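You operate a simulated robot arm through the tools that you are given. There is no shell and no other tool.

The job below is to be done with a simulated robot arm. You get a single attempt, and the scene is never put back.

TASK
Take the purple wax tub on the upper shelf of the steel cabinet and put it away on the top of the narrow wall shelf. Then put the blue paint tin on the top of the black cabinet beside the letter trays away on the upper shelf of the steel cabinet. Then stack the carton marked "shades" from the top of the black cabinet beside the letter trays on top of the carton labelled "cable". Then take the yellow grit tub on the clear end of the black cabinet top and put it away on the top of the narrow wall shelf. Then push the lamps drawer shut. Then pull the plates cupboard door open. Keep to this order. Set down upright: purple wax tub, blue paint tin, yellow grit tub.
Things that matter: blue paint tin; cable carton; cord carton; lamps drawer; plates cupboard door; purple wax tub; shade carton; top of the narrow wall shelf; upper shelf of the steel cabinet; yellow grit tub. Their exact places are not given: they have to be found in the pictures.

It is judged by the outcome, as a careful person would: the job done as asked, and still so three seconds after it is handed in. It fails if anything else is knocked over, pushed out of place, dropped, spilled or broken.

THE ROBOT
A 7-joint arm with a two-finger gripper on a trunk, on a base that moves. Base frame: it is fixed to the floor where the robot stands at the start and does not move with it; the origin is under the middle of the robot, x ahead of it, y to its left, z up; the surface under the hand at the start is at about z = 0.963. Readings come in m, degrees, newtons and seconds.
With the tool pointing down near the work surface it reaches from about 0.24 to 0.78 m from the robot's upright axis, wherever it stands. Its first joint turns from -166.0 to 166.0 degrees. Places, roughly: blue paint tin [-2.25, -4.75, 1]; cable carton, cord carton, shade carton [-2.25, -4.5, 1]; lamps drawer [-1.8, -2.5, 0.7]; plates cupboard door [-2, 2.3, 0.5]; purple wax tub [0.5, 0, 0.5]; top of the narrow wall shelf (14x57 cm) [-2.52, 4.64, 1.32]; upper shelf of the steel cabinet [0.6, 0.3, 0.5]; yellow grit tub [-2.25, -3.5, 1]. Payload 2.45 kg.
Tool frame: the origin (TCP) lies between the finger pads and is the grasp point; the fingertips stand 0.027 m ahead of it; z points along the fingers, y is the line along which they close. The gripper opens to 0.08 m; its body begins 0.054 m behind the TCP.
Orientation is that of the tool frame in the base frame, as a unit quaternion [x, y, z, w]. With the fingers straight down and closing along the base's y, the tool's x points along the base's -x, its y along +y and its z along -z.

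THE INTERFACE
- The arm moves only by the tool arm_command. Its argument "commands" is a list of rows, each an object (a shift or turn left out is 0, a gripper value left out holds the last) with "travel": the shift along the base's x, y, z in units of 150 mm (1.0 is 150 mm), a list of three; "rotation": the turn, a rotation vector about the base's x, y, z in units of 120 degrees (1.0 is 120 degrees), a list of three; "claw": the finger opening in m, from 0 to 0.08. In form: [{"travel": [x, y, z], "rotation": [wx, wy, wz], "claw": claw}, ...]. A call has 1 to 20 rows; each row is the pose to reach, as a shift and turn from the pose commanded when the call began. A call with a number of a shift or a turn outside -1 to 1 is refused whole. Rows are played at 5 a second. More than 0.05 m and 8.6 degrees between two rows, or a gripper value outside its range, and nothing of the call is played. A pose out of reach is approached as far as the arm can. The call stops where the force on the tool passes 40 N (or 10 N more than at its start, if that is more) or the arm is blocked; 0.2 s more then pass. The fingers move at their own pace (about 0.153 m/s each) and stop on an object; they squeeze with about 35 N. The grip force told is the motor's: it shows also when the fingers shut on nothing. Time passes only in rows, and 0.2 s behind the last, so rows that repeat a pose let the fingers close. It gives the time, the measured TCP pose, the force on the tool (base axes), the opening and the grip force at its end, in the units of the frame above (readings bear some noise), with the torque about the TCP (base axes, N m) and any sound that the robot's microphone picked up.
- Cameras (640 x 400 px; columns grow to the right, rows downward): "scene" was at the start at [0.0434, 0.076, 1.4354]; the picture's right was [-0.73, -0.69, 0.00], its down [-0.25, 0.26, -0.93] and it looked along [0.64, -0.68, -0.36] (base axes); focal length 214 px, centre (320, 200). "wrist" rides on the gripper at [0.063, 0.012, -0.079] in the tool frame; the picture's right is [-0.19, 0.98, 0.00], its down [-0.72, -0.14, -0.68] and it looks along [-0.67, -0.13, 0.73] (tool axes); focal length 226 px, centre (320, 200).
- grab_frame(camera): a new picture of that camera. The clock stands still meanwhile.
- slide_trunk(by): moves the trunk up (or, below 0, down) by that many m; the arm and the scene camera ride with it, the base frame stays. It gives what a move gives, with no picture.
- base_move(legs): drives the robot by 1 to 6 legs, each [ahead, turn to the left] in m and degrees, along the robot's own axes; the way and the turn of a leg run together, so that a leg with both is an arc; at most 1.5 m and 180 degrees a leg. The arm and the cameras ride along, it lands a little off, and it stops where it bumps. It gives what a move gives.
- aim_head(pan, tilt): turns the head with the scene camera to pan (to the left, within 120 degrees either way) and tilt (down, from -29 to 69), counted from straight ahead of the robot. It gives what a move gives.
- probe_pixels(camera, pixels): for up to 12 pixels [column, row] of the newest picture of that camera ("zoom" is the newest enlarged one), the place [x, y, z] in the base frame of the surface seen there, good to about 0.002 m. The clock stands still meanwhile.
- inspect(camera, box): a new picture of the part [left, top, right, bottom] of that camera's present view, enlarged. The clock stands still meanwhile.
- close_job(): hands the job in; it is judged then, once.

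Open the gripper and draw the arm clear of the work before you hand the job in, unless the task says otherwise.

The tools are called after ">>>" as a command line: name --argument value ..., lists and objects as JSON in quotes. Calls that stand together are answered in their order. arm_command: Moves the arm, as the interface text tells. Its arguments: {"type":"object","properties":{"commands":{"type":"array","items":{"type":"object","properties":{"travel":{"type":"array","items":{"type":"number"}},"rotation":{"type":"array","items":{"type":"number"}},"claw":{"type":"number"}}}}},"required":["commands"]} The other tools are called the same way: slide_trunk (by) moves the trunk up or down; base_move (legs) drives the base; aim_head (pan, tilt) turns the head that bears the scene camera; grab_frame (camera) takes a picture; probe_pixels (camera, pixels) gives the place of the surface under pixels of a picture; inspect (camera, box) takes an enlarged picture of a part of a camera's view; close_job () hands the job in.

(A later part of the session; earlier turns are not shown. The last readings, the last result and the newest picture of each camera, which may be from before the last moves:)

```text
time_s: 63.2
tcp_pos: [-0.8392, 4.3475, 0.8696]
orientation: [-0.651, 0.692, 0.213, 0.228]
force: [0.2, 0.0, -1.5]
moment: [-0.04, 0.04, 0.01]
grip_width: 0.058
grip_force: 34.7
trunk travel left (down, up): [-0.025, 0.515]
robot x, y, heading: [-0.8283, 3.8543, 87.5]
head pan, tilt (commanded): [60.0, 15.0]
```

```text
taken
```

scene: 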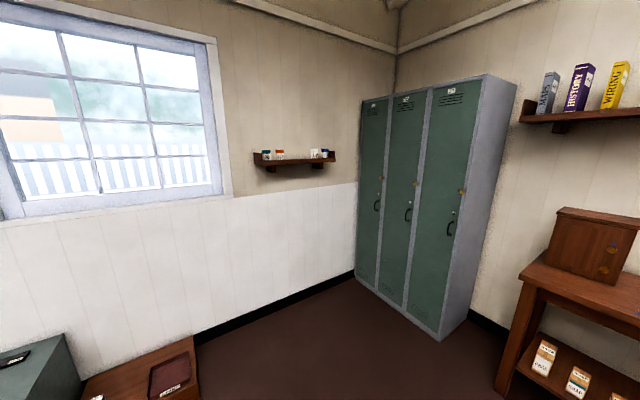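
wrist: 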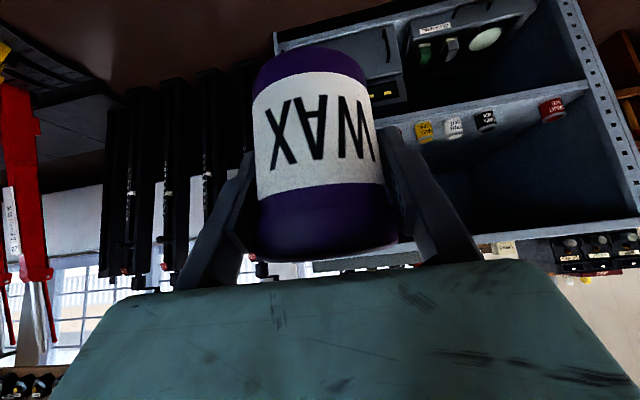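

The shelf is at (295,157), with clear floor below. I zoom to see the free spots.

>>> inspect --camera "scene" --box '[240, 130, 352, 200]'

>>> probe_pixels --camera "zoom" --pixels '[[85, 175], [530, 155], [330, 185], [330, 160], [155, 135], [225, 130], [430, 125], [490, 130], [120, 170], [330, 195], [380, 165], [100, 200]]'

>>> probe_pixels --camera "scene" --pixels '[[360, 110], [358, 270], [355, 300], [150, 350], [195, 340], [40, 360], [440, 335], [487, 80], [300, 300], [470, 130]]'

```text
5.71 times, centred on (296, 165) of scene
```

zoom: 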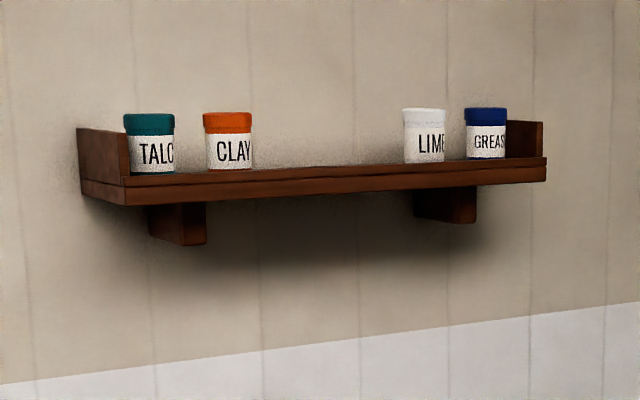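

```text
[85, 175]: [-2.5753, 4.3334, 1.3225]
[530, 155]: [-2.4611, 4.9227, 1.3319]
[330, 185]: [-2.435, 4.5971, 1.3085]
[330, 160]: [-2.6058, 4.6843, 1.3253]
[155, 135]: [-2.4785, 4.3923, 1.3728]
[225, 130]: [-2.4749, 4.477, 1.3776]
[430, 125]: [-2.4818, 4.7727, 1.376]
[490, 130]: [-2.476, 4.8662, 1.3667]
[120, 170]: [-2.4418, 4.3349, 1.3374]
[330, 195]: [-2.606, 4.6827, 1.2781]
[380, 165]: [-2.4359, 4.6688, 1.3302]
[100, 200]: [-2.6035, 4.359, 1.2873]
```

```text
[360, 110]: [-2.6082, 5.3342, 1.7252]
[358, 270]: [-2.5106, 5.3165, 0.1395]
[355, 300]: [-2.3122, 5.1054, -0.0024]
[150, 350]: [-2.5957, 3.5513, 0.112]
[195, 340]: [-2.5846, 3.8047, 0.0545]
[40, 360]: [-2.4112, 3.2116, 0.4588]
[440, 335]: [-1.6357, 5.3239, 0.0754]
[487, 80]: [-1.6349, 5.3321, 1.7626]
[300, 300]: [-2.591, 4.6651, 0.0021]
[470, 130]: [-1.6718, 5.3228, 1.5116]
```

The free gap is between CLAY (y≈4.48) and LIME (y≈4.77). Before turning near there I check the side table and book shelf distances on the right.

>>> probe_pixels --camera "scene" --pixels '[[540, 275], [620, 290], [520, 365], [560, 117], [620, 100], [600, 235], [500, 380]]'

```text
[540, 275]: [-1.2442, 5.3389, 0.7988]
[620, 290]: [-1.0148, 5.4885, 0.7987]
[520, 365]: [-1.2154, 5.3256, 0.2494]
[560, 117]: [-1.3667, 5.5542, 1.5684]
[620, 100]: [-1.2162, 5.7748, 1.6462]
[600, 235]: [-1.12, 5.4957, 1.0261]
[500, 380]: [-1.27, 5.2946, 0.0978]
```

All is at y≥5.3, so a diagonal drive to about (-1.65, 4.63) and then facing the wall is clear.

>>> base_move --legs '[[0, 49.2], [1.128, 0], [0, 43.4]]'

>>> slide_trunk --by 0.45

>>> aim_head --pan 0 --tilt 30

>>> grab_frame --camera "scene"

>>> grab_frame --camera "wrist"

```text
time_s: 73.2
tcp_pos: [-2.1262, 4.5779, 0.8685]
orientation: [0.95, -0.009, -0.312, -0.004]
force: [-0.6, -0.8, -0.9]
moment: [-0.01, 0.0, -0.03]
grip_width: 0.058
grip_force: 35.2
trunk travel left (down, up): [-0.025, 0.515]
robot x, y, heading: [-1.634, 4.608, 179.8]
head pan, tilt (commanded): [60.0, 15.0]
```

```text
refused: 0.45 is not a number from -0.4 to 0.4
```

```text
time_s: 74.5
tcp_pos: [-2.1247, 4.5767, 0.8697]
orientation: [0.95, -0.007, -0.312, -0.003]
force: [0.3, -0.3, -1.7]
moment: [-0.01, 0.03, 0.0]
grip_width: 0.0582
grip_force: 35.2
trunk travel left (down, up): [-0.025, 0.515]
robot x, y, heading: [-1.6338, 4.6092, 179.9]
head pan, tilt (commanded): [0.0, 30.0]
```

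```text
taken
```

scene: 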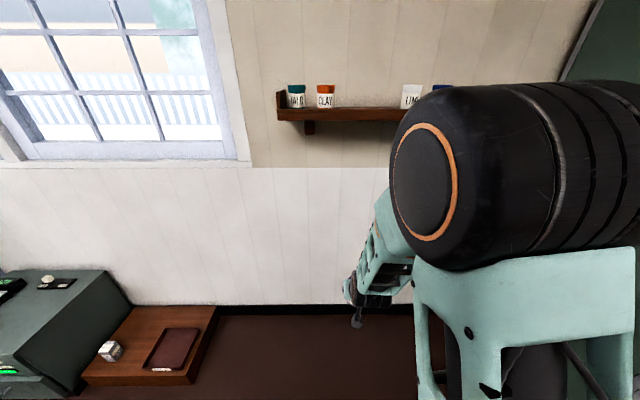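

```text
taken
```

wrist: 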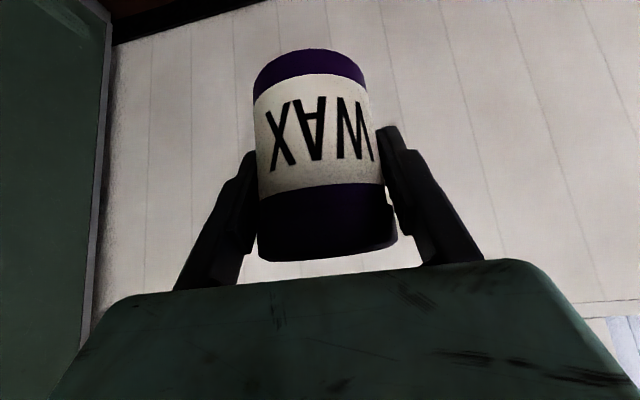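

The robot faces the wall shelf at (-1.634, 4.609). I raise the trunk 0.4 m (limit per call) and look again.

>>> slide_trunk --by 0.4

>>> arm_command --commands '[{"travel": [0, 0, 0.25]}, {"travel": [0, 0, 0.5]}, {"travel": [0, 0, 0.75]}, {"travel": [0, 0, 1.0]}, {"travel": [0, 0, 1.0]}]'

>>> aim_head --pan 0 --tilt 40

>>> grab_frame --camera "scene"

>>> grab_frame --camera "wrist"

```text
time_s: 78.4
tcp_pos: [-2.1268, 4.5782, 1.2693]
orientation: [0.95, -0.007, -0.313, -0.003]
force: [0.3, -0.1, -1.0]
moment: [-0.01, 0.02, -0.01]
grip_width: 0.0581
grip_force: 34.9
trunk travel left (down, up): [-0.425, 0.115]
robot x, y, heading: [-1.6364, 4.6086, 179.9]
head pan, tilt (commanded): [0.0, 30.0]
```

```text
time_s: 79.6
tcp_pos: [-2.1272, 4.5686, 1.4167]
orientation: [0.95, -0.008, -0.311, -0.006]
force: [-0.7, -2.1, -2.1]
moment: [0.16, -0.02, -0.1]
grip_width: 0.0582
grip_force: 35.3
out of reach, approached as far as the arm can: row 4
trunk travel left (down, up): [-0.425, 0.115]
robot x, y, heading: [-1.6357, 4.6052, 180.0]
head pan, tilt (commanded): [0.0, 30.0]
```

```text
time_s: 80.3
tcp_pos: [-2.1258, 4.5781, 1.4184]
orientation: [0.95, -0.011, -0.313, -0.003]
force: [-0.2, -0.3, -1.9]
moment: [-0.01, 0.0, 0.04]
grip_width: 0.0579
grip_force: 35.0
trunk travel left (down, up): [-0.425, 0.115]
robot x, y, heading: [-1.6351, 4.6086, 179.9]
head pan, tilt (commanded): [0.0, 40.0]
```

```text
taken
```

scene: 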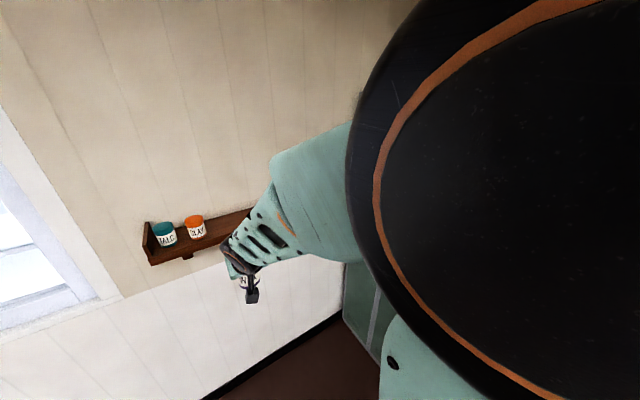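

```text
taken
```

wrist: 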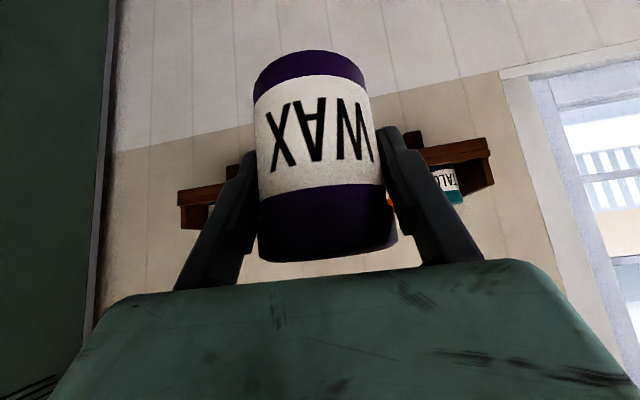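

The elbow again blocks (and seems to roll) the head view. I extend the arm 0.12 m towards the shelf, still in front of it, to drop the elbow.

>>> arm_command --commands '[{"travel": [-0.2, 0, 0]}, {"travel": [-0.4, 0, 0]}, {"travel": [-0.6, 0, 0]}, {"travel": [-0.8, 0, 0]}, {"travel": [-0.8, 0, 0]}]'

>>> aim_head --pan 5 --tilt 40

>>> grab_frame --camera "scene"

>>> grab_frame --camera "wrist"

```text
time_s: 80.8
tcp_pos: [-2.1635, 4.5505, 1.4776]
orientation: [0.93, 0.003, -0.361, 0.072]
force: [-0.6, -0.2, -1.6]
moment: [-0.02, 0.0, 0.01]
grip_width: 0.0582
grip_force: 35.3
trunk travel left (down, up): [-0.425, 0.115]
robot x, y, heading: [-1.6345, 4.6064, 180.1]
head pan, tilt (commanded): [0.0, 40.0]
stopped in row 2: the arm was blocked; the commanded pose is now the measured one
```

```text
time_s: 81.5
tcp_pos: [-2.164, 4.5501, 1.4767]
orientation: [0.93, 0.004, -0.36, 0.073]
force: [-0.1, -0.7, -2.0]
moment: [0.01, 0.0, -0.05]
grip_width: 0.0579
grip_force: 35.2
trunk travel left (down, up): [-0.425, 0.115]
robot x, y, heading: [-1.6318, 4.6071, 180.1]
head pan, tilt (commanded): [5.0, 40.0]
```

```text
taken
```

scene: 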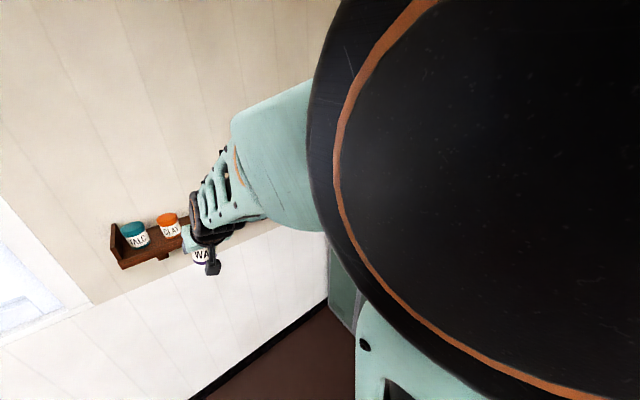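

```text
taken
```

wrist: 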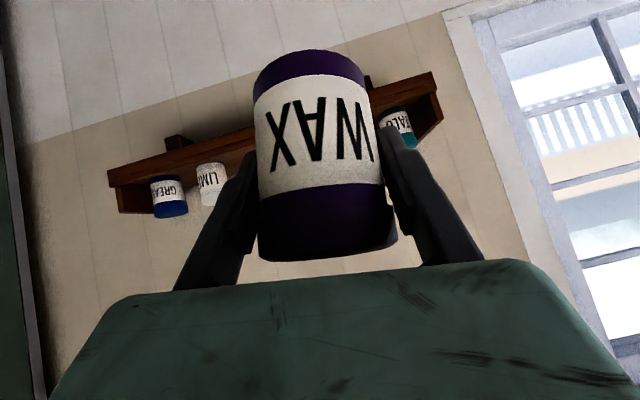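

The elbow drum pushed against the head and tilted the tool. I undo this: lower the hand while restoring the tool's pitch (tub upright), staying clear in front of the shelf.

>>> arm_command --commands '[{"travel": [0, 0, -0.2], "rotation": [0.0128, -0.0063, -0.005]}, {"travel": [0, 0, -0.4], "rotation": [0.0256, -0.0126, -0.01]}, {"travel": [0, 0.05, -0.6], "rotation": [0.0384, -0.019, -0.015]}, {"travel": [0, 0.1, -0.8], "rotation": [0.0512, -0.0253, -0.02]}, {"travel": [0, 0.15, -1.0], "rotation": [0.064, -0.0316, -0.0254]}, {"travel": [0, 0.15, -1.0], "rotation": [0.064, -0.0316, -0.0254]}]'

>>> arm_command --commands '[{"travel": [-0.2, 0, -0.1]}, {"travel": [-0.4, 0, -0.2]}, {"travel": [-0.6, 0, -0.3]}, {"travel": [-0.7, 0, -0.4]}, {"travel": [-0.7, 0, -0.4]}]'

>>> grab_frame --camera "scene"

>>> grab_frame --camera "wrist"

```text
time_s: 82.9
tcp_pos: [-2.1665, 4.5694, 1.3238]
orientation: [0.944, 0.001, -0.33, 0.001]
force: [0.1, -0.2, -2.5]
moment: [0.0, 0.0, 0.02]
grip_width: 0.0583
grip_force: 35.0
trunk travel left (down, up): [-0.425, 0.115]
robot x, y, heading: [-1.6344, 4.6046, 179.9]
head pan, tilt (commanded): [5.0, 40.0]
```

```text
time_s: 84.1
tcp_pos: [-2.2705, 4.57, 1.2673]
orientation: [0.944, 0.001, -0.331, 0.001]
force: [0.1, 0.5, -1.7]
moment: [0.04, -0.01, 0.0]
grip_width: 0.0582
grip_force: 35.1
trunk travel left (down, up): [-0.425, 0.115]
robot x, y, heading: [-1.6352, 4.6079, 179.8]
head pan, tilt (commanded): [5.0, 40.0]
```

```text
taken
```

scene: 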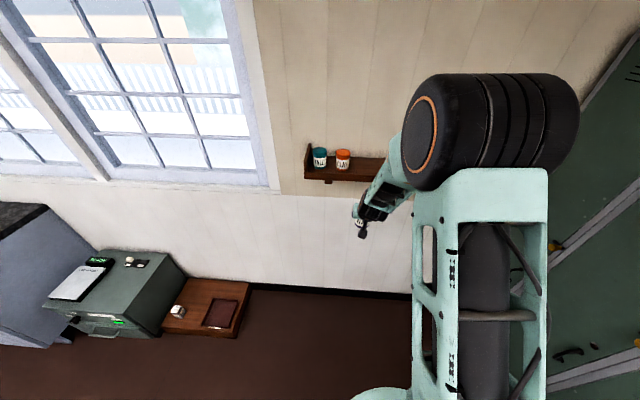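

```text
taken
```

wrist: 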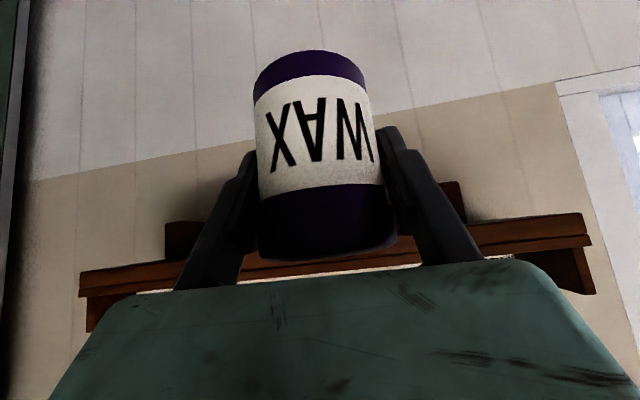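

Head free again, tool pitch restored. I raise the trunk 0.11 m more and look at the shelf from above.

>>> slide_trunk --by 0.11

>>> arm_command --commands '[{"travel": [0, 0, 0.15]}, {"travel": [0, 0, 0.3]}, {"travel": [0, 0, 0.3]}]'

>>> aim_head --pan 5 --tilt 45

>>> grab_frame --camera "scene"

>>> inspect --camera "scene" --box '[280, 80, 440, 180]'

```text
time_s: 85.5
tcp_pos: [-2.2702, 4.5703, 1.3774]
orientation: [0.944, 0.001, -0.331, 0.001]
force: [0.0, 0.5, -1.0]
moment: [0.01, -0.01, -0.06]
grip_width: 0.058
grip_force: 34.8
trunk travel left (down, up): [-0.535, 0.005]
robot x, y, heading: [-1.6331, 4.6068, 180.0]
head pan, tilt (commanded): [5.0, 40.0]
```

```text
time_s: 86.3
tcp_pos: [-2.2695, 4.5709, 1.4229]
orientation: [0.944, 0.002, -0.33, 0.001]
force: [-0.3, 0.5, -1.6]
moment: [0.05, -0.02, -0.02]
grip_width: 0.0581
grip_force: 35.4
trunk travel left (down, up): [-0.535, 0.005]
robot x, y, heading: [-1.6343, 4.6134, 179.9]
head pan, tilt (commanded): [5.0, 40.0]
```

```text
time_s: 87.0
tcp_pos: [-2.2693, 4.5712, 1.4233]
orientation: [0.943, 0.0, -0.332, 0.001]
force: [-0.4, 0.3, -1.3]
moment: [-0.01, -0.01, 0.01]
grip_width: 0.0584
grip_force: 35.1
trunk travel left (down, up): [-0.535, 0.005]
robot x, y, heading: [-1.6348, 4.6079, 179.6]
head pan, tilt (commanded): [5.0, 45.0]
```

```text
taken
```

scene: 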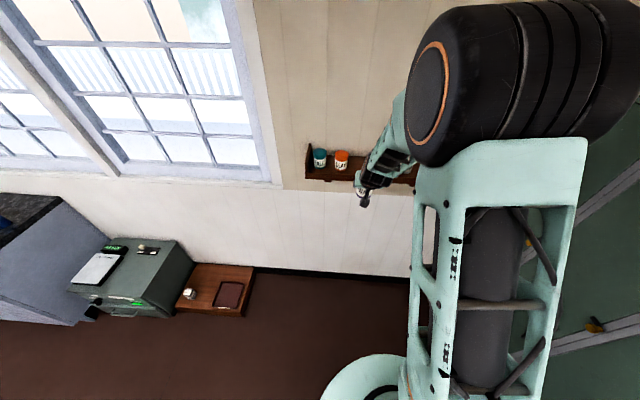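

```text
4.00 times, centred on (360, 130) of scene
```

zoom: 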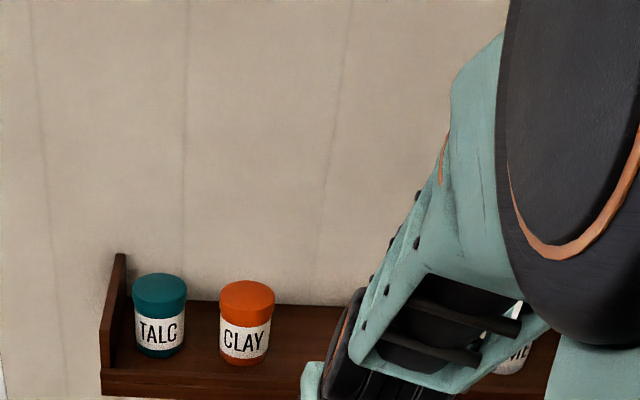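

From here I can see the shelf board flat with no tall front rail. I probe the board surface and the neighbours.

>>> probe_pixels --camera "zoom" --pixels '[[160, 285], [247, 290], [240, 365], [290, 320], [290, 380], [270, 345], [200, 380], [300, 305], [315, 345], [248, 282], [273, 295], [275, 310]]'

```text
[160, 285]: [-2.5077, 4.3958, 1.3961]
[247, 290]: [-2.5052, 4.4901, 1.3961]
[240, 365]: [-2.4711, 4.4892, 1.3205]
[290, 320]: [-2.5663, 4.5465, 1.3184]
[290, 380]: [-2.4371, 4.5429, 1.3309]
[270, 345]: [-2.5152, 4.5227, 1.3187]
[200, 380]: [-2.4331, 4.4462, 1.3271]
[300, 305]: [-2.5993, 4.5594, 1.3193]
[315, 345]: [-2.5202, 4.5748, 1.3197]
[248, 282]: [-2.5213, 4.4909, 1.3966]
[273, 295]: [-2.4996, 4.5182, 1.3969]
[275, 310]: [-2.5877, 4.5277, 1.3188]
```

The board is at z=1.319 with a ~1 cm front lip; CLAY stands at (-2.505, 4.490), r≈0.028. I'll raise to z≈1.45, shift to y≈4.60, then drive 0.15 m forward.

>>> arm_command --commands '[{"travel": [0, 0.1, 0.1]}, {"travel": [0, 0.2, 0.19]}, {"travel": [0, 0.2, 0.19]}]'

>>> base_move --legs '[[0.14, 0]]'

>>> grab_frame --camera "scene"

>>> grab_frame --camera "wrist"

```text
time_s: 87.8
tcp_pos: [-2.2699, 4.5988, 1.4515]
orientation: [0.944, 0.002, -0.33, 0.001]
force: [0.9, 0.1, -1.1]
moment: [-0.02, -0.01, 0.03]
grip_width: 0.0584
grip_force: 35.1
trunk travel left (down, up): [-0.535, 0.005]
robot x, y, heading: [-1.6356, 4.6058, 179.7]
head pan, tilt (commanded): [5.0, 45.0]
```

```text
time_s: 89.1
tcp_pos: [-2.4116, 4.6005, 1.4505]
orientation: [0.944, 0.0, -0.329, 0.001]
force: [-0.6, 0.1, -2.0]
moment: [0.01, -0.04, 0.0]
grip_width: 0.0581
grip_force: 35.0
trunk travel left (down, up): [-0.535, 0.005]
robot x, y, heading: [-1.7746, 4.6084, 179.7]
head pan, tilt (commanded): [5.0, 45.0]
```

```text
taken
```

scene: 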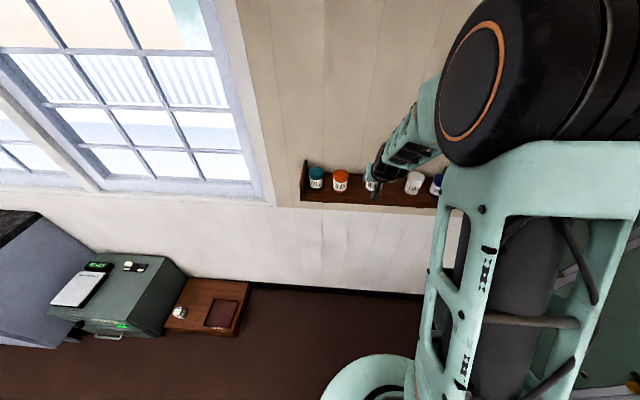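

```text
taken
```

wrist: 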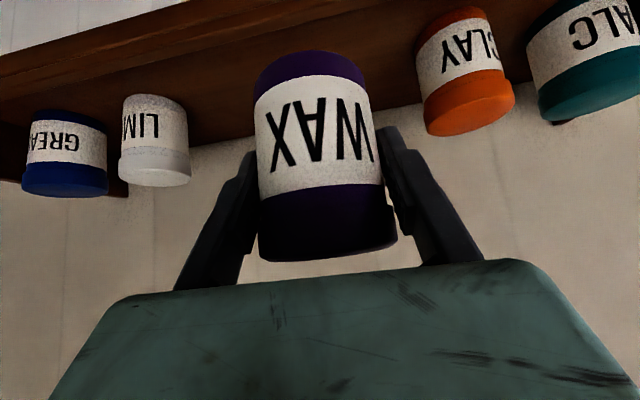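

The wax tub hovers in front of the gap. I zoom to probe LIME's and CLAY's positions precisely.

>>> inspect --camera "scene" --box '[296, 150, 456, 250]'

```text
4.00 times, centred on (376, 200) of scene
```

zoom: 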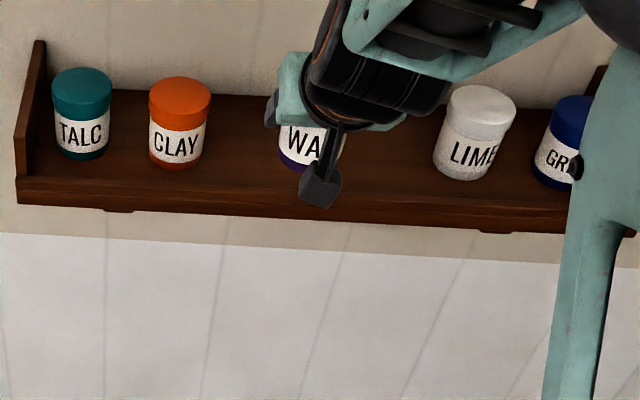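

>>> probe_pixels --camera "zoom" --pixels '[[180, 90], [152, 92], [210, 95], [485, 100], [452, 98], [513, 112], [240, 150], [400, 160], [240, 110], [320, 190], [305, 90], [380, 130]]'

```text
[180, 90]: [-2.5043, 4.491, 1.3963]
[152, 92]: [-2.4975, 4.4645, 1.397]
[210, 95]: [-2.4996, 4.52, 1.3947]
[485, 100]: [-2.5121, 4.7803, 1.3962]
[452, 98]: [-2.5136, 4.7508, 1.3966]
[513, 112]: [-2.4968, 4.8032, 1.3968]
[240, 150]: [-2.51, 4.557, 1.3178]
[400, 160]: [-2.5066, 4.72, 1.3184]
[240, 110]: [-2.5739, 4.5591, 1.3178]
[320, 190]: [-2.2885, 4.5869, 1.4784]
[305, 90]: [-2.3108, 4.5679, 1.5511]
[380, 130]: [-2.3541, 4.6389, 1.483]
```

Gap edges: CLAY 4.519, LIME 4.750. I'll put the wax tub at (-2.51, 4.584): first move above the spot, then lower.

>>> arm_command --commands '[{"travel": [-0.15, -0.04, 0]}, {"travel": [-0.3, -0.08, 0]}, {"travel": [-0.45, -0.11, 0]}, {"travel": [-0.6, -0.11, 0]}, {"travel": [-0.656, -0.11, 0]}, {"travel": [-0.656, -0.11, 0]}]'

>>> grab_frame --camera "wrist"

>>> inspect --camera "scene" --box '[296, 150, 456, 250]'

```text
time_s: 90.5
tcp_pos: [-2.5088, 4.5866, 1.4509]
orientation: [0.944, 0.0, -0.33, 0.001]
force: [0.0, -0.4, -1.6]
moment: [-0.02, -0.04, -0.03]
grip_width: 0.0581
grip_force: 35.2
trunk travel left (down, up): [-0.535, 0.005]
robot x, y, heading: [-1.7734, 4.6094, 179.6]
head pan, tilt (commanded): [5.0, 45.0]
```

```text
taken
```

wrist: 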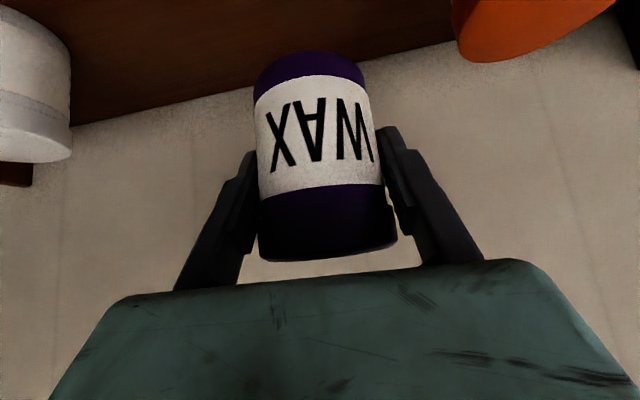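

```text
4.00 times, centred on (376, 200) of scene
```

zoom: 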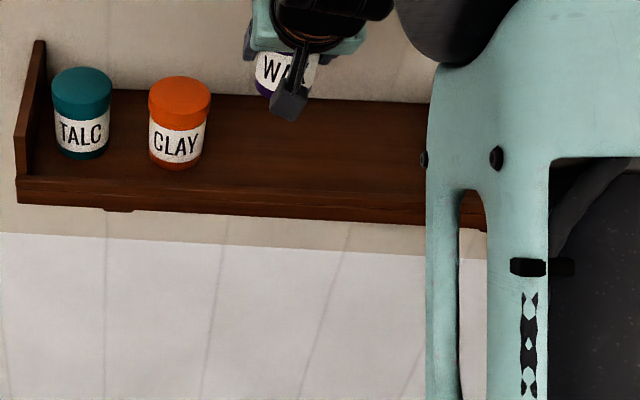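

In position above the gap. I lower the tub to just above the board (z_TCP≈1.373).

>>> arm_command --commands '[{"travel": [0, -0.01, -0.13]}, {"travel": [0, -0.015, -0.26]}, {"travel": [0, -0.015, -0.39]}, {"travel": [0, -0.015, -0.5]}, {"travel": [0, -0.015, -0.5]}]'

>>> grab_frame --camera "wrist"

>>> inspect --camera "scene" --box '[296, 150, 456, 250]'

```text
time_s: 91.7
tcp_pos: [-2.5085, 4.5817, 1.375]
orientation: [0.943, 0.0, -0.331, 0.001]
force: [0.3, -0.1, -2.0]
moment: [0.03, 0.02, 0.03]
grip_width: 0.0583
grip_force: 35.0
trunk travel left (down, up): [-0.535, 0.005]
robot x, y, heading: [-1.7717, 4.6082, 179.5]
head pan, tilt (commanded): [5.0, 45.0]
```

```text
taken
```

wrist: 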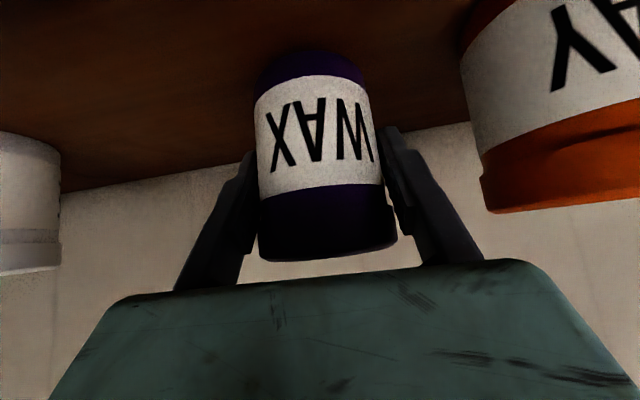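

```text
4.00 times, centred on (376, 200) of scene
```

zoom: 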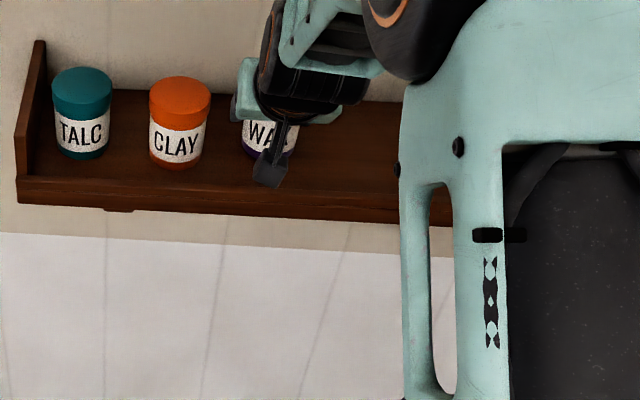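

Nearly touching (expected contact at TCP z≈1.369). I lower in 2 mm steps and watch the force.

>>> arm_command --commands '[{"travel": [0, 0, -0.013]}, {"travel": [0, 0, -0.026]}, {"travel": [0, 0, -0.038]}, {"travel": [0, 0, -0.038]}]'

```text
time_s: 92.7
tcp_pos: [-2.5077, 4.5819, 1.3705]
orientation: [0.944, 0.0, -0.33, 0.0]
force: [0.4, 0.0, -2.0]
moment: [0.0, 0.01, 0.01]
grip_width: 0.0582
grip_force: 34.8
trunk travel left (down, up): [-0.535, 0.005]
robot x, y, heading: [-1.7729, 4.609, 180.1]
head pan, tilt (commanded): [5.0, 45.0]
```

No contact yet (force still about -2 N). I go down another 3 mm.

>>> arm_command --commands '[{"travel": [0, 0, -0.01]}, {"travel": [0, 0, -0.02]}, {"travel": [0, 0, -0.02]}]'

```text
time_s: 93.5
tcp_pos: [-2.5073, 4.5819, 1.3682]
orientation: [0.944, 0.0, -0.33, 0.001]
force: [-0.1, 0.1, 0.9]
moment: [0.03, 0.07, 0.01]
grip_width: 0.0584
grip_force: 34.7
trunk travel left (down, up): [-0.535, 0.005]
robot x, y, heading: [-1.7721, 4.608, 180.0]
head pan, tilt (commanded): [5.0, 45.0]
```

Contact felt (force changed to +0.9 N). I open the gripper to 72 mm, then withdraw along the tool axis.

>>> arm_command --commands '[{"claw": 0.065}, {"claw": 0.072}, {"claw": 0.072}, {"claw": 0.072}]'

>>> grab_frame --camera "wrist"

```text
time_s: 94.5
tcp_pos: [-2.5078, 4.5834, 1.3675]
orientation: [0.944, 0.0, -0.331, 0.0]
force: [0.1, -0.2, 0.3]
moment: [-0.01, -0.01, 0.0]
grip_width: 0.0719
grip_force: 0.1
trunk travel left (down, up): [-0.535, 0.005]
robot x, y, heading: [-1.7748, 4.6055, 179.6]
head pan, tilt (commanded): [5.0, 45.0]
```

```text
taken
```

wrist: 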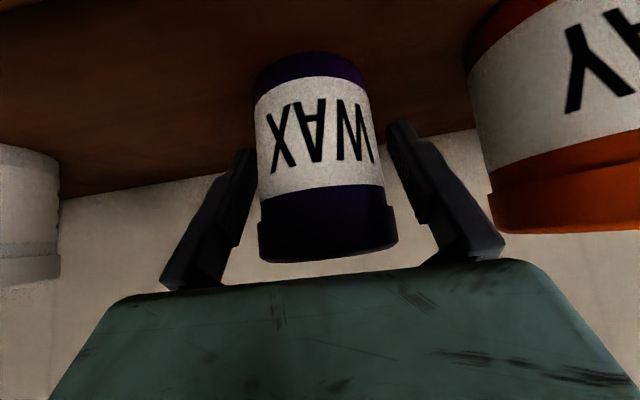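

The tub stands free with clearance on both sides. I draw back along the tool axis in steps.

>>> arm_command --commands '[{"travel": [0.12, 0, 0.15]}, {"travel": [0.25, 0, 0.3]}, {"travel": [0.4, 0, 0.45]}, {"travel": [0.55, 0, 0.55]}, {"travel": [0.75, 0, 0.55]}, {"travel": [0.95, 0, 0.55]}, {"travel": [0.95, 0, 0.55]}]'

>>> grab_frame --camera "wrist"

>>> inspect --camera "scene" --box '[296, 150, 456, 250]'

```text
time_s: 96.1
tcp_pos: [-2.3664, 4.582, 1.4491]
orientation: [0.944, 0.0, -0.329, 0.001]
force: [-1.1, 0.5, -1.0]
moment: [0.03, -0.02, 0.0]
grip_width: 0.072
grip_force: 0.2
trunk travel left (down, up): [-0.535, 0.005]
robot x, y, heading: [-1.776, 4.6087, 179.8]
head pan, tilt (commanded): [5.0, 45.0]
```

```text
taken
```

wrist: 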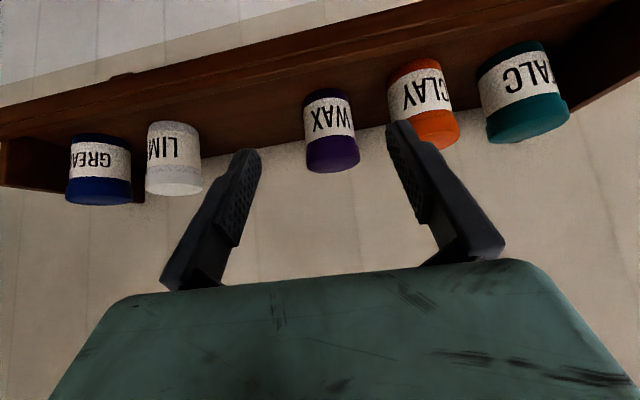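

```text
4.00 times, centred on (376, 200) of scene
```

zoom: 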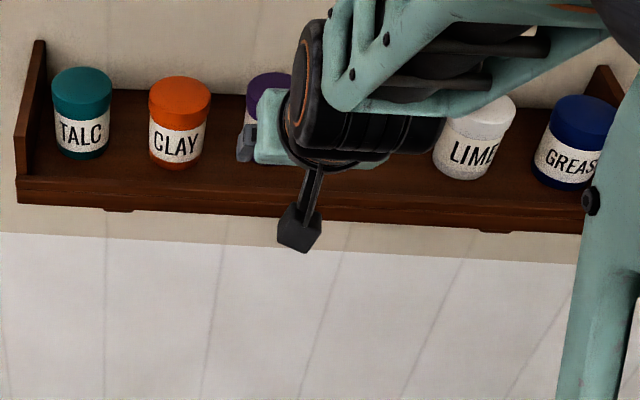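

The wax tub stands upright between CLAY and LIME, nothing disturbed. I back off and lower the trunk for the next trip.

>>> base_move --legs '[[-0.45, 0]]'

>>> grab_frame --camera "scene"

>>> slide_trunk --by -0.4

>>> slide_trunk --by -0.1

```text
time_s: 98.8
tcp_pos: [-1.9154, 4.5809, 1.4498]
orientation: [0.944, -0.001, -0.33, 0.0]
force: [0.2, -0.7, 1.0]
moment: [-0.02, 0.01, 0.01]
grip_width: 0.0721
grip_force: 0.1
trunk travel left (down, up): [-0.535, 0.005]
robot x, y, heading: [-1.3244, 4.6092, 179.7]
head pan, tilt (commanded): [5.0, 45.0]
```

```text
taken
```

scene: 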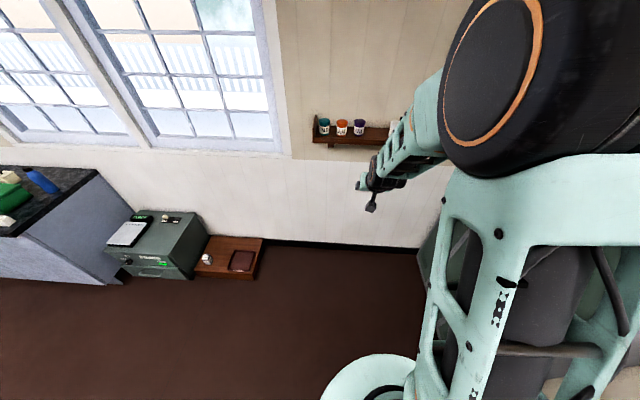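

```text
time_s: 102.7
tcp_pos: [-1.9163, 4.5812, 1.051]
orientation: [0.944, 0.0, -0.33, 0.001]
force: [0.7, 0.9, 0.4]
moment: [-0.01, -0.01, 0.03]
grip_width: 0.0721
grip_force: 0.2
trunk travel left (down, up): [-0.135, 0.405]
robot x, y, heading: [-1.3212, 4.608, 179.4]
head pan, tilt (commanded): [5.0, 45.0]
```

```text
time_s: 104.0
tcp_pos: [-1.9158, 4.5818, 0.9507]
orientation: [0.944, -0.001, -0.331, 0.0]
force: [0.6, 0.1, -0.2]
moment: [-0.02, 0.03, -0.02]
grip_width: 0.0721
grip_force: 0.1
trunk travel left (down, up): [-0.035, 0.505]
robot x, y, heading: [-1.3248, 4.6079, 179.5]
head pan, tilt (commanded): [5.0, 45.0]
```

Now I back to x≈-0.9, turn left to face -y and look ahead down the room.

>>> base_move --legs '[[-0.45, 0], [0, 90.5], [1.5, 0], [1.5, 0]]'

>>> aim_head --pan 0 --tilt 20

>>> grab_frame --camera "scene"

```text
time_s: 124.8
tcp_pos: [-0.8318, 0.9816, 0.9494]
orientation: [0.662, 0.673, -0.232, 0.236]
force: [-0.5, 0.7, 0.3]
moment: [0.0, -0.01, -0.02]
grip_width: 0.072
grip_force: 0.1
trunk travel left (down, up): [-0.035, 0.505]
robot x, y, heading: [-0.8671, 1.5708, -89.4]
head pan, tilt (commanded): [5.0, 45.0]
```

```text
time_s: 125.7
tcp_pos: [-0.8304, 0.9825, 0.9499]
orientation: [0.662, 0.673, -0.231, 0.235]
force: [-1.0, -1.4, 0.1]
moment: [-0.02, -0.02, 0.0]
grip_width: 0.072
grip_force: 0.0
trunk travel left (down, up): [-0.035, 0.505]
robot x, y, heading: [-0.8674, 1.5726, -89.1]
head pan, tilt (commanded): [0.0, 20.0]
```

```text
taken
```

scene: 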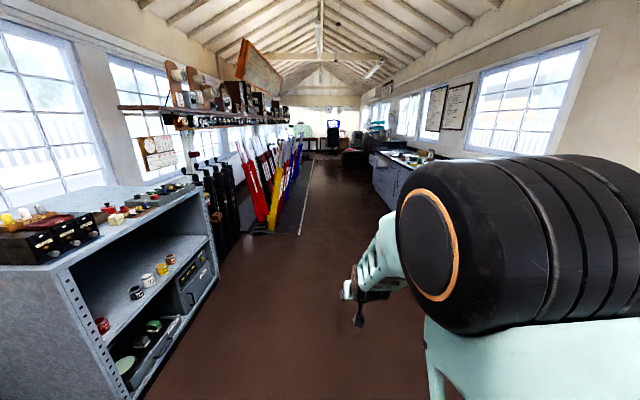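

The aisle ahead is clear between the lever frame mat (edge ~ (305,200)) and the counters on the right. I probe both edges.

>>> probe_pixels --camera "scene" --pixels '[[300, 225], [312, 170], [270, 230], [290, 190], [380, 200], [372, 175], [365, 165], [345, 160], [330, 140], [350, 155]]'

>>> inspect --camera "scene" --box '[280, 100, 440, 200]'

```text
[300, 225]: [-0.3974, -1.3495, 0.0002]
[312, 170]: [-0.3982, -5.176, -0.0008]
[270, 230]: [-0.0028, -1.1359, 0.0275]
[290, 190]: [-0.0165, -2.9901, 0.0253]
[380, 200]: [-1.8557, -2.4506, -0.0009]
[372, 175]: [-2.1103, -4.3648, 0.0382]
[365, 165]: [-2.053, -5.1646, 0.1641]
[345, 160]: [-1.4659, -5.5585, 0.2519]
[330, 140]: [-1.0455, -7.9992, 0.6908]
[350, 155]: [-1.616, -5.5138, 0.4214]
```

```text
4.00 times, centred on (360, 150) of scene
```

zoom: 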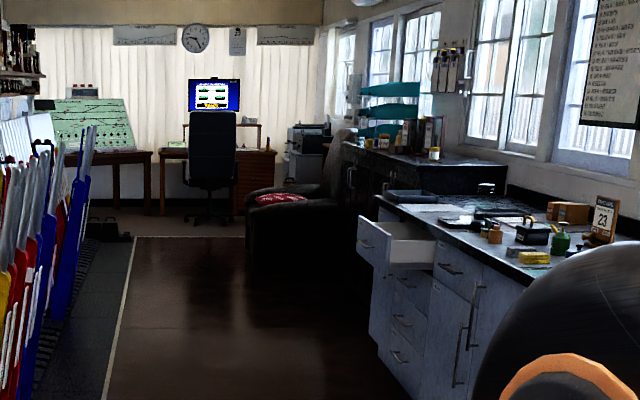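

The aisle is clear (mat edge x≈-0.4, counters x≈-1.86, lamps drawer open near y≈-2.5). I drive down to about y≈-3.4.

>>> base_move --legs '[[0, -1.5], [1.5, 0], [1.5, 0], [1.5, 0], [0.6, 0]]'

>>> aim_head --pan -40 --tilt 25

>>> grab_frame --camera "scene"

```text
time_s: 150.6
tcp_pos: [-0.9687, -4.1205, 0.9502]
orientation: [0.671, 0.663, -0.235, 0.233]
force: [0.1, -0.6, -1.5]
moment: [-0.01, 0.0, -0.03]
grip_width: 0.0721
grip_force: 0.1
trunk travel left (down, up): [-0.035, 0.505]
robot x, y, heading: [-0.9861, -3.5266, -91.0]
head pan, tilt (commanded): [0.0, 20.0]
```

```text
time_s: 151.7
tcp_pos: [-0.9689, -4.1199, 0.9494]
orientation: [0.671, 0.663, -0.235, 0.233]
force: [0.3, 0.3, 0.1]
moment: [0.01, -0.01, 0.01]
grip_width: 0.072
grip_force: 0.1
trunk travel left (down, up): [-0.035, 0.505]
robot x, y, heading: [-0.9844, -3.5292, -91.1]
head pan, tilt (commanded): [-40.0, 25.0]
```

```text
taken
```

scene: 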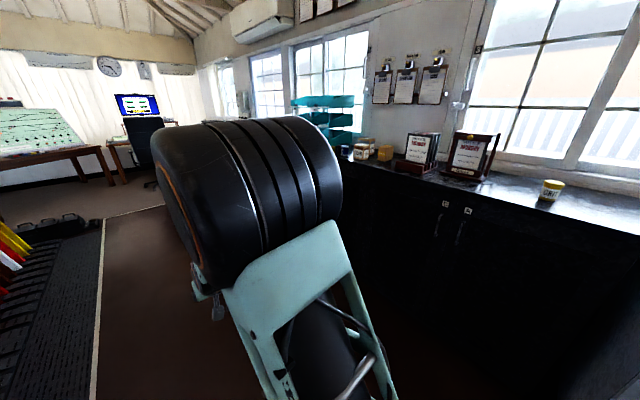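

I see the black cabinet: cartons around (365,150), framed certificates, grit tub at (548,190). I turn right to face it.

>>> base_move --legs '[[0, -89]]'

>>> aim_head --pan 30 --tilt 25

>>> grab_frame --camera "scene"

>>> inspect --camera "scene" --box '[60, 90, 380, 290]'

```text
time_s: 156.0
tcp_pos: [-1.58, -3.5515, 0.9492]
orientation: [0.944, -0.002, -0.33, 0.0]
force: [-0.1, -0.1, 0.0]
moment: [-0.01, 0.0, 0.01]
grip_width: 0.0718
grip_force: 0.1
trunk travel left (down, up): [-0.035, 0.505]
robot x, y, heading: [-0.9876, -3.5269, 179.6]
head pan, tilt (commanded): [-40.0, 25.0]
```

```text
time_s: 157.4
tcp_pos: [-1.5801, -3.5511, 0.9503]
orientation: [0.944, -0.002, -0.33, 0.0]
force: [0.9, -0.6, -0.5]
moment: [0.0, -0.04, -0.02]
grip_width: 0.0718
grip_force: 0.0
trunk travel left (down, up): [-0.035, 0.505]
robot x, y, heading: [-0.9893, -3.5266, 179.7]
head pan, tilt (commanded): [30.0, 25.0]
```

```text
taken
```

scene: 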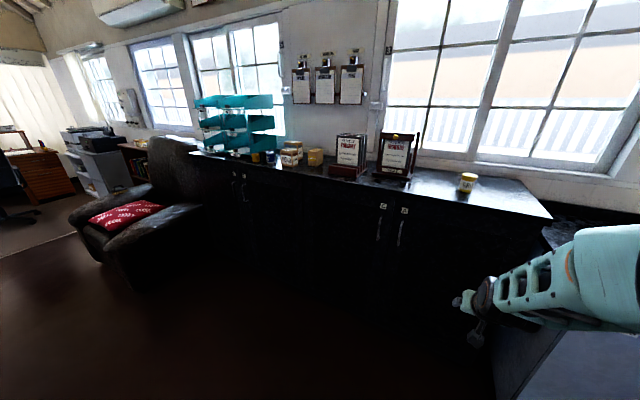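

```text
2.00 times, centred on (220, 190) of scene
```

zoom: 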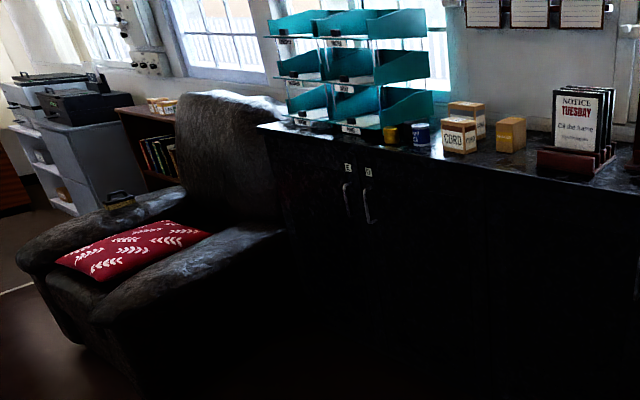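

I see a yellow tin and the blue tin (zoom (421,132)) by the trays, the CORD carton (460,135), one behind it and one to the right (511,133). Probing these and the chair.

>>> probe_pixels --camera "zoom" --pixels '[[421, 133], [391, 135], [460, 118], [467, 105], [511, 118], [455, 140], [500, 175], [300, 140], [380, 110], [130, 350], [220, 240], [576, 130]]'

>>> inspect --camera "scene" --box '[240, 130, 336, 190]'

```text
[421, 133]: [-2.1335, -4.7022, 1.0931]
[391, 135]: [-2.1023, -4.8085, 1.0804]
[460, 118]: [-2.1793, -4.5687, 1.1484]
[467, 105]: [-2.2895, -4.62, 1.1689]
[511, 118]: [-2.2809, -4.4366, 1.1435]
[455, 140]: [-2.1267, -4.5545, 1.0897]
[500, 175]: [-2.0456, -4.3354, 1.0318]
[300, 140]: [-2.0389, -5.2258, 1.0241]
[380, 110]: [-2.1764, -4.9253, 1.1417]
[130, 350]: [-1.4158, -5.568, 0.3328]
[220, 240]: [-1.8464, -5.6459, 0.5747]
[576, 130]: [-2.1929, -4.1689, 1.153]
```

```text
6.67 times, centred on (288, 160) of scene
```

zoom: 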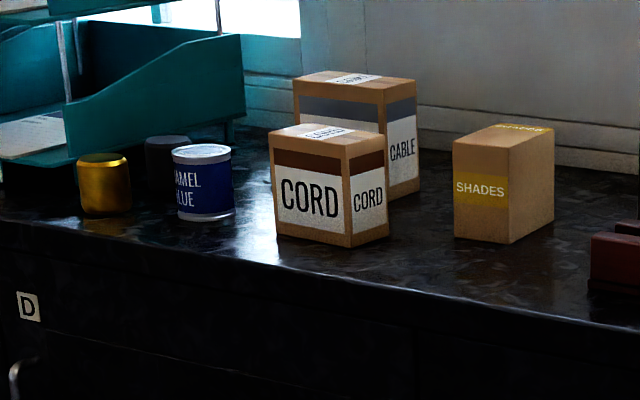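

SHADES stands at ≈(-2.28,-4.44), CABLE behind CORD at ≈(-2.29,-4.62), the ENAMEL BLUE tin at ≈(-2.15,-4.70). I raise the trunk 0.25 m and then move to about (-1.4,-4.5) facing the cabinet.

>>> slide_trunk --by 0.25

>>> base_move --legs '[[0, 67.4], [1.0, 0], [0, -67.4]]'

>>> aim_head --pan 10 --tilt 35

>>> grab_frame --camera "scene"

>>> grab_frame --camera "wrist"

```text
time_s: 160.0
tcp_pos: [-1.5812, -3.5507, 1.1994]
orientation: [0.944, -0.002, -0.331, 0.0]
force: [0.7, 0.3, 0.4]
moment: [-0.01, 0.01, 0.02]
grip_width: 0.0723
grip_force: 0.1
trunk travel left (down, up): [-0.285, 0.255]
robot x, y, heading: [-0.9913, -3.5299, 179.6]
head pan, tilt (commanded): [30.0, 25.0]
```

```text
time_s: 171.3
tcp_pos: [-1.9692, -4.5007, 1.2001]
orientation: [0.944, 0.002, -0.331, 0.001]
force: [0.3, -0.1, 0.5]
moment: [0.01, -0.05, 0.01]
grip_width: 0.072
grip_force: 0.0
trunk travel left (down, up): [-0.285, 0.255]
robot x, y, heading: [-1.3782, -4.4703, 179.9]
head pan, tilt (commanded): [30.0, 25.0]
```

```text
time_s: 172.1
tcp_pos: [-1.9687, -4.4993, 1.2009]
orientation: [0.944, 0.002, -0.33, 0.001]
force: [-0.4, 0.0, 0.6]
moment: [0.01, 0.0, 0.01]
grip_width: 0.072
grip_force: 0.1
trunk travel left (down, up): [-0.285, 0.255]
robot x, y, heading: [-1.3784, -4.4713, 179.9]
head pan, tilt (commanded): [10.0, 35.0]
```

```text
taken
```

scene: 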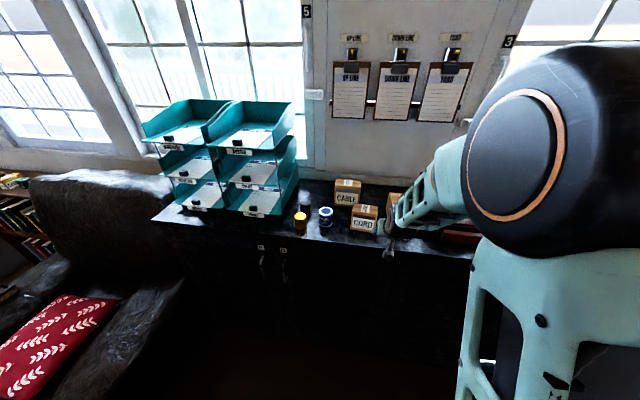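

```text
taken
```

wrist: 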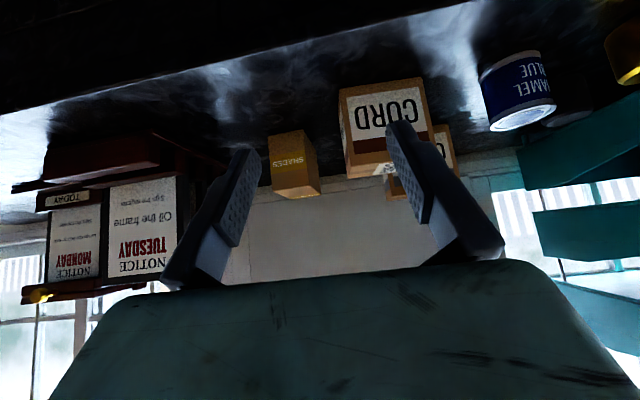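

Good view. I zoom in on the tins and cartons at (290–400, 170–240) to measure them.

>>> inspect --camera "scene" --box '[280, 170, 408, 250]'

```text
5.00 times, centred on (344, 210) of scene
```

zoom: 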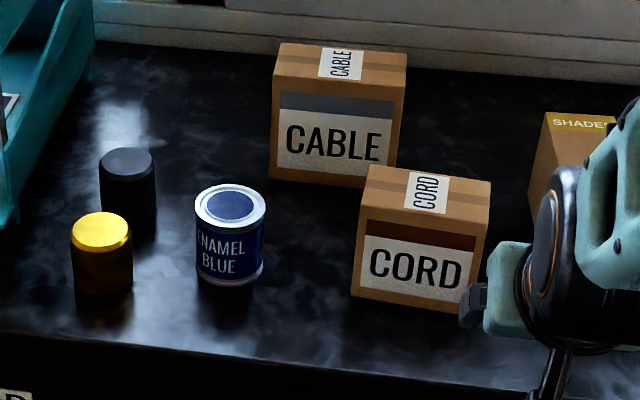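

>>> probe_pixels --camera "zoom" --pixels '[[231, 207], [197, 210], [265, 205], [231, 186], [228, 228], [225, 280], [101, 225], [128, 160], [230, 330], [300, 230], [375, 178], [480, 188]]'

>>> probe_pixels --camera "zoom" --pixels '[[278, 60], [400, 72], [285, 46], [404, 55], [300, 85], [390, 95], [275, 175], [370, 165], [490, 185], [362, 215], [485, 230], [353, 295]]'

```text
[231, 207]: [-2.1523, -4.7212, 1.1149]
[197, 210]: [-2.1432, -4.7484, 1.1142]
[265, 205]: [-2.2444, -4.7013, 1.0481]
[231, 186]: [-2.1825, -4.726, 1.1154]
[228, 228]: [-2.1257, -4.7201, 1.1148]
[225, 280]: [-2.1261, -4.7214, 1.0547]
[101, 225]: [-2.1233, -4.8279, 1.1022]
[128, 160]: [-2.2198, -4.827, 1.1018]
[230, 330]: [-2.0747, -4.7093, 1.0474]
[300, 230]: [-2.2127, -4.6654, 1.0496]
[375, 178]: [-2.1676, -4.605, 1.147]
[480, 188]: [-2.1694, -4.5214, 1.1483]
```

```text
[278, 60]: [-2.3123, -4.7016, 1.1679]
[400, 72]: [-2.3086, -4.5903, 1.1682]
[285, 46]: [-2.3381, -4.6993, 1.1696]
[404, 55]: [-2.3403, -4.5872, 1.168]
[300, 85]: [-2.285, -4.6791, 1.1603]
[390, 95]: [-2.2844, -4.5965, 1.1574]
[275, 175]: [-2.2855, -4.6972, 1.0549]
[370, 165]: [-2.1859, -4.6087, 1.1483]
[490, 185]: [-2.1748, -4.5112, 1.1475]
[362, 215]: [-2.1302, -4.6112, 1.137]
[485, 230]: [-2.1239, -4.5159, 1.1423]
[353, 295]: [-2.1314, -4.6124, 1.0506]
```

Blue tin: centre ≈(-2.155,-4.721), top 1.115 on the 1.048 cabinet top, ~57 mm wide; gold tin's edge is ~5 cm to its left. I shift the arm sideways to y≈-4.72, then drive forward 0.15 m.

>>> arm_command --commands '[{"travel": [0, -0.25, 0], "claw": 0.078}, {"travel": [0, -0.5, 0]}, {"travel": [0, -0.75, 0]}, {"travel": [0, -1.0, 0]}, {"travel": [0, -1.0, 0]}]'

>>> arm_command --commands '[{"travel": [0, -0.24, 0]}, {"travel": [0, -0.48, 0]}, {"travel": [0, -0.48, 0]}]'

>>> base_move --legs '[[0.13, 0]]'

>>> grab_frame --camera "wrist"

>>> grab_frame --camera "scene"

```text
time_s: 173.3
tcp_pos: [-1.9671, -4.65, 1.2013]
orientation: [0.943, 0.001, -0.331, 0.001]
force: [-0.3, 0.3, 0.4]
moment: [-0.01, -0.01, -0.02]
grip_width: 0.0781
grip_force: 0.1
trunk travel left (down, up): [-0.285, 0.255]
robot x, y, heading: [-1.3768, -4.4745, 179.8]
head pan, tilt (commanded): [10.0, 35.0]
```

```text
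time_s: 174.1
tcp_pos: [-1.9678, -4.7216, 1.2]
orientation: [0.944, 0.002, -0.331, 0.002]
force: [-0.6, 0.1, -0.5]
moment: [0.01, -0.01, -0.01]
grip_width: 0.078
grip_force: 0.1
trunk travel left (down, up): [-0.285, 0.255]
robot x, y, heading: [-1.3766, -4.4714, 179.8]
head pan, tilt (commanded): [10.0, 35.0]
```

```text
time_s: 175.4
tcp_pos: [-2.0986, -4.7236, 1.1989]
orientation: [0.944, 0.003, -0.33, 0.002]
force: [-0.3, -0.8, 0.6]
moment: [-0.02, -0.01, 0.0]
grip_width: 0.0779
grip_force: 0.1
trunk travel left (down, up): [-0.285, 0.255]
robot x, y, heading: [-1.5024, -4.4713, -179.7]
head pan, tilt (commanded): [10.0, 35.0]
```

```text
taken
```

wrist: 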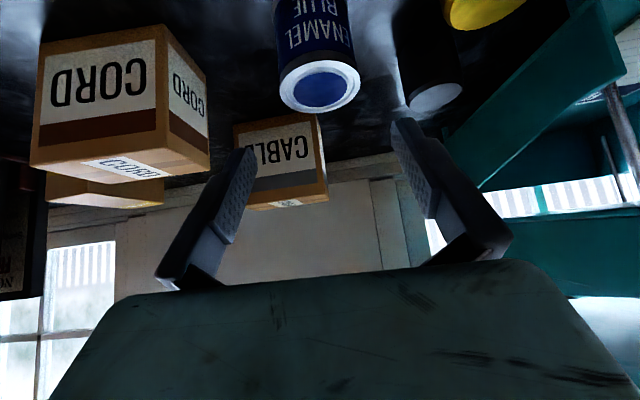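

```text
taken
```

scene: 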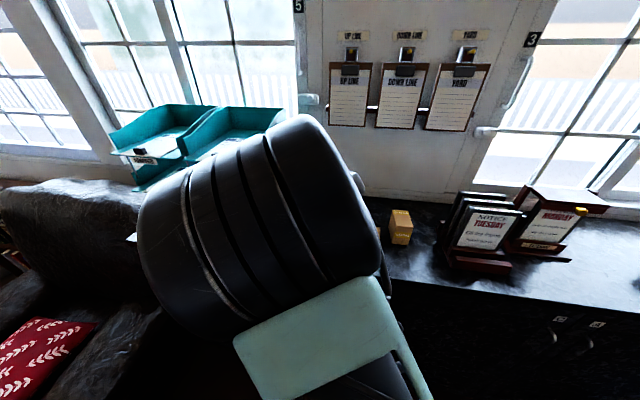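

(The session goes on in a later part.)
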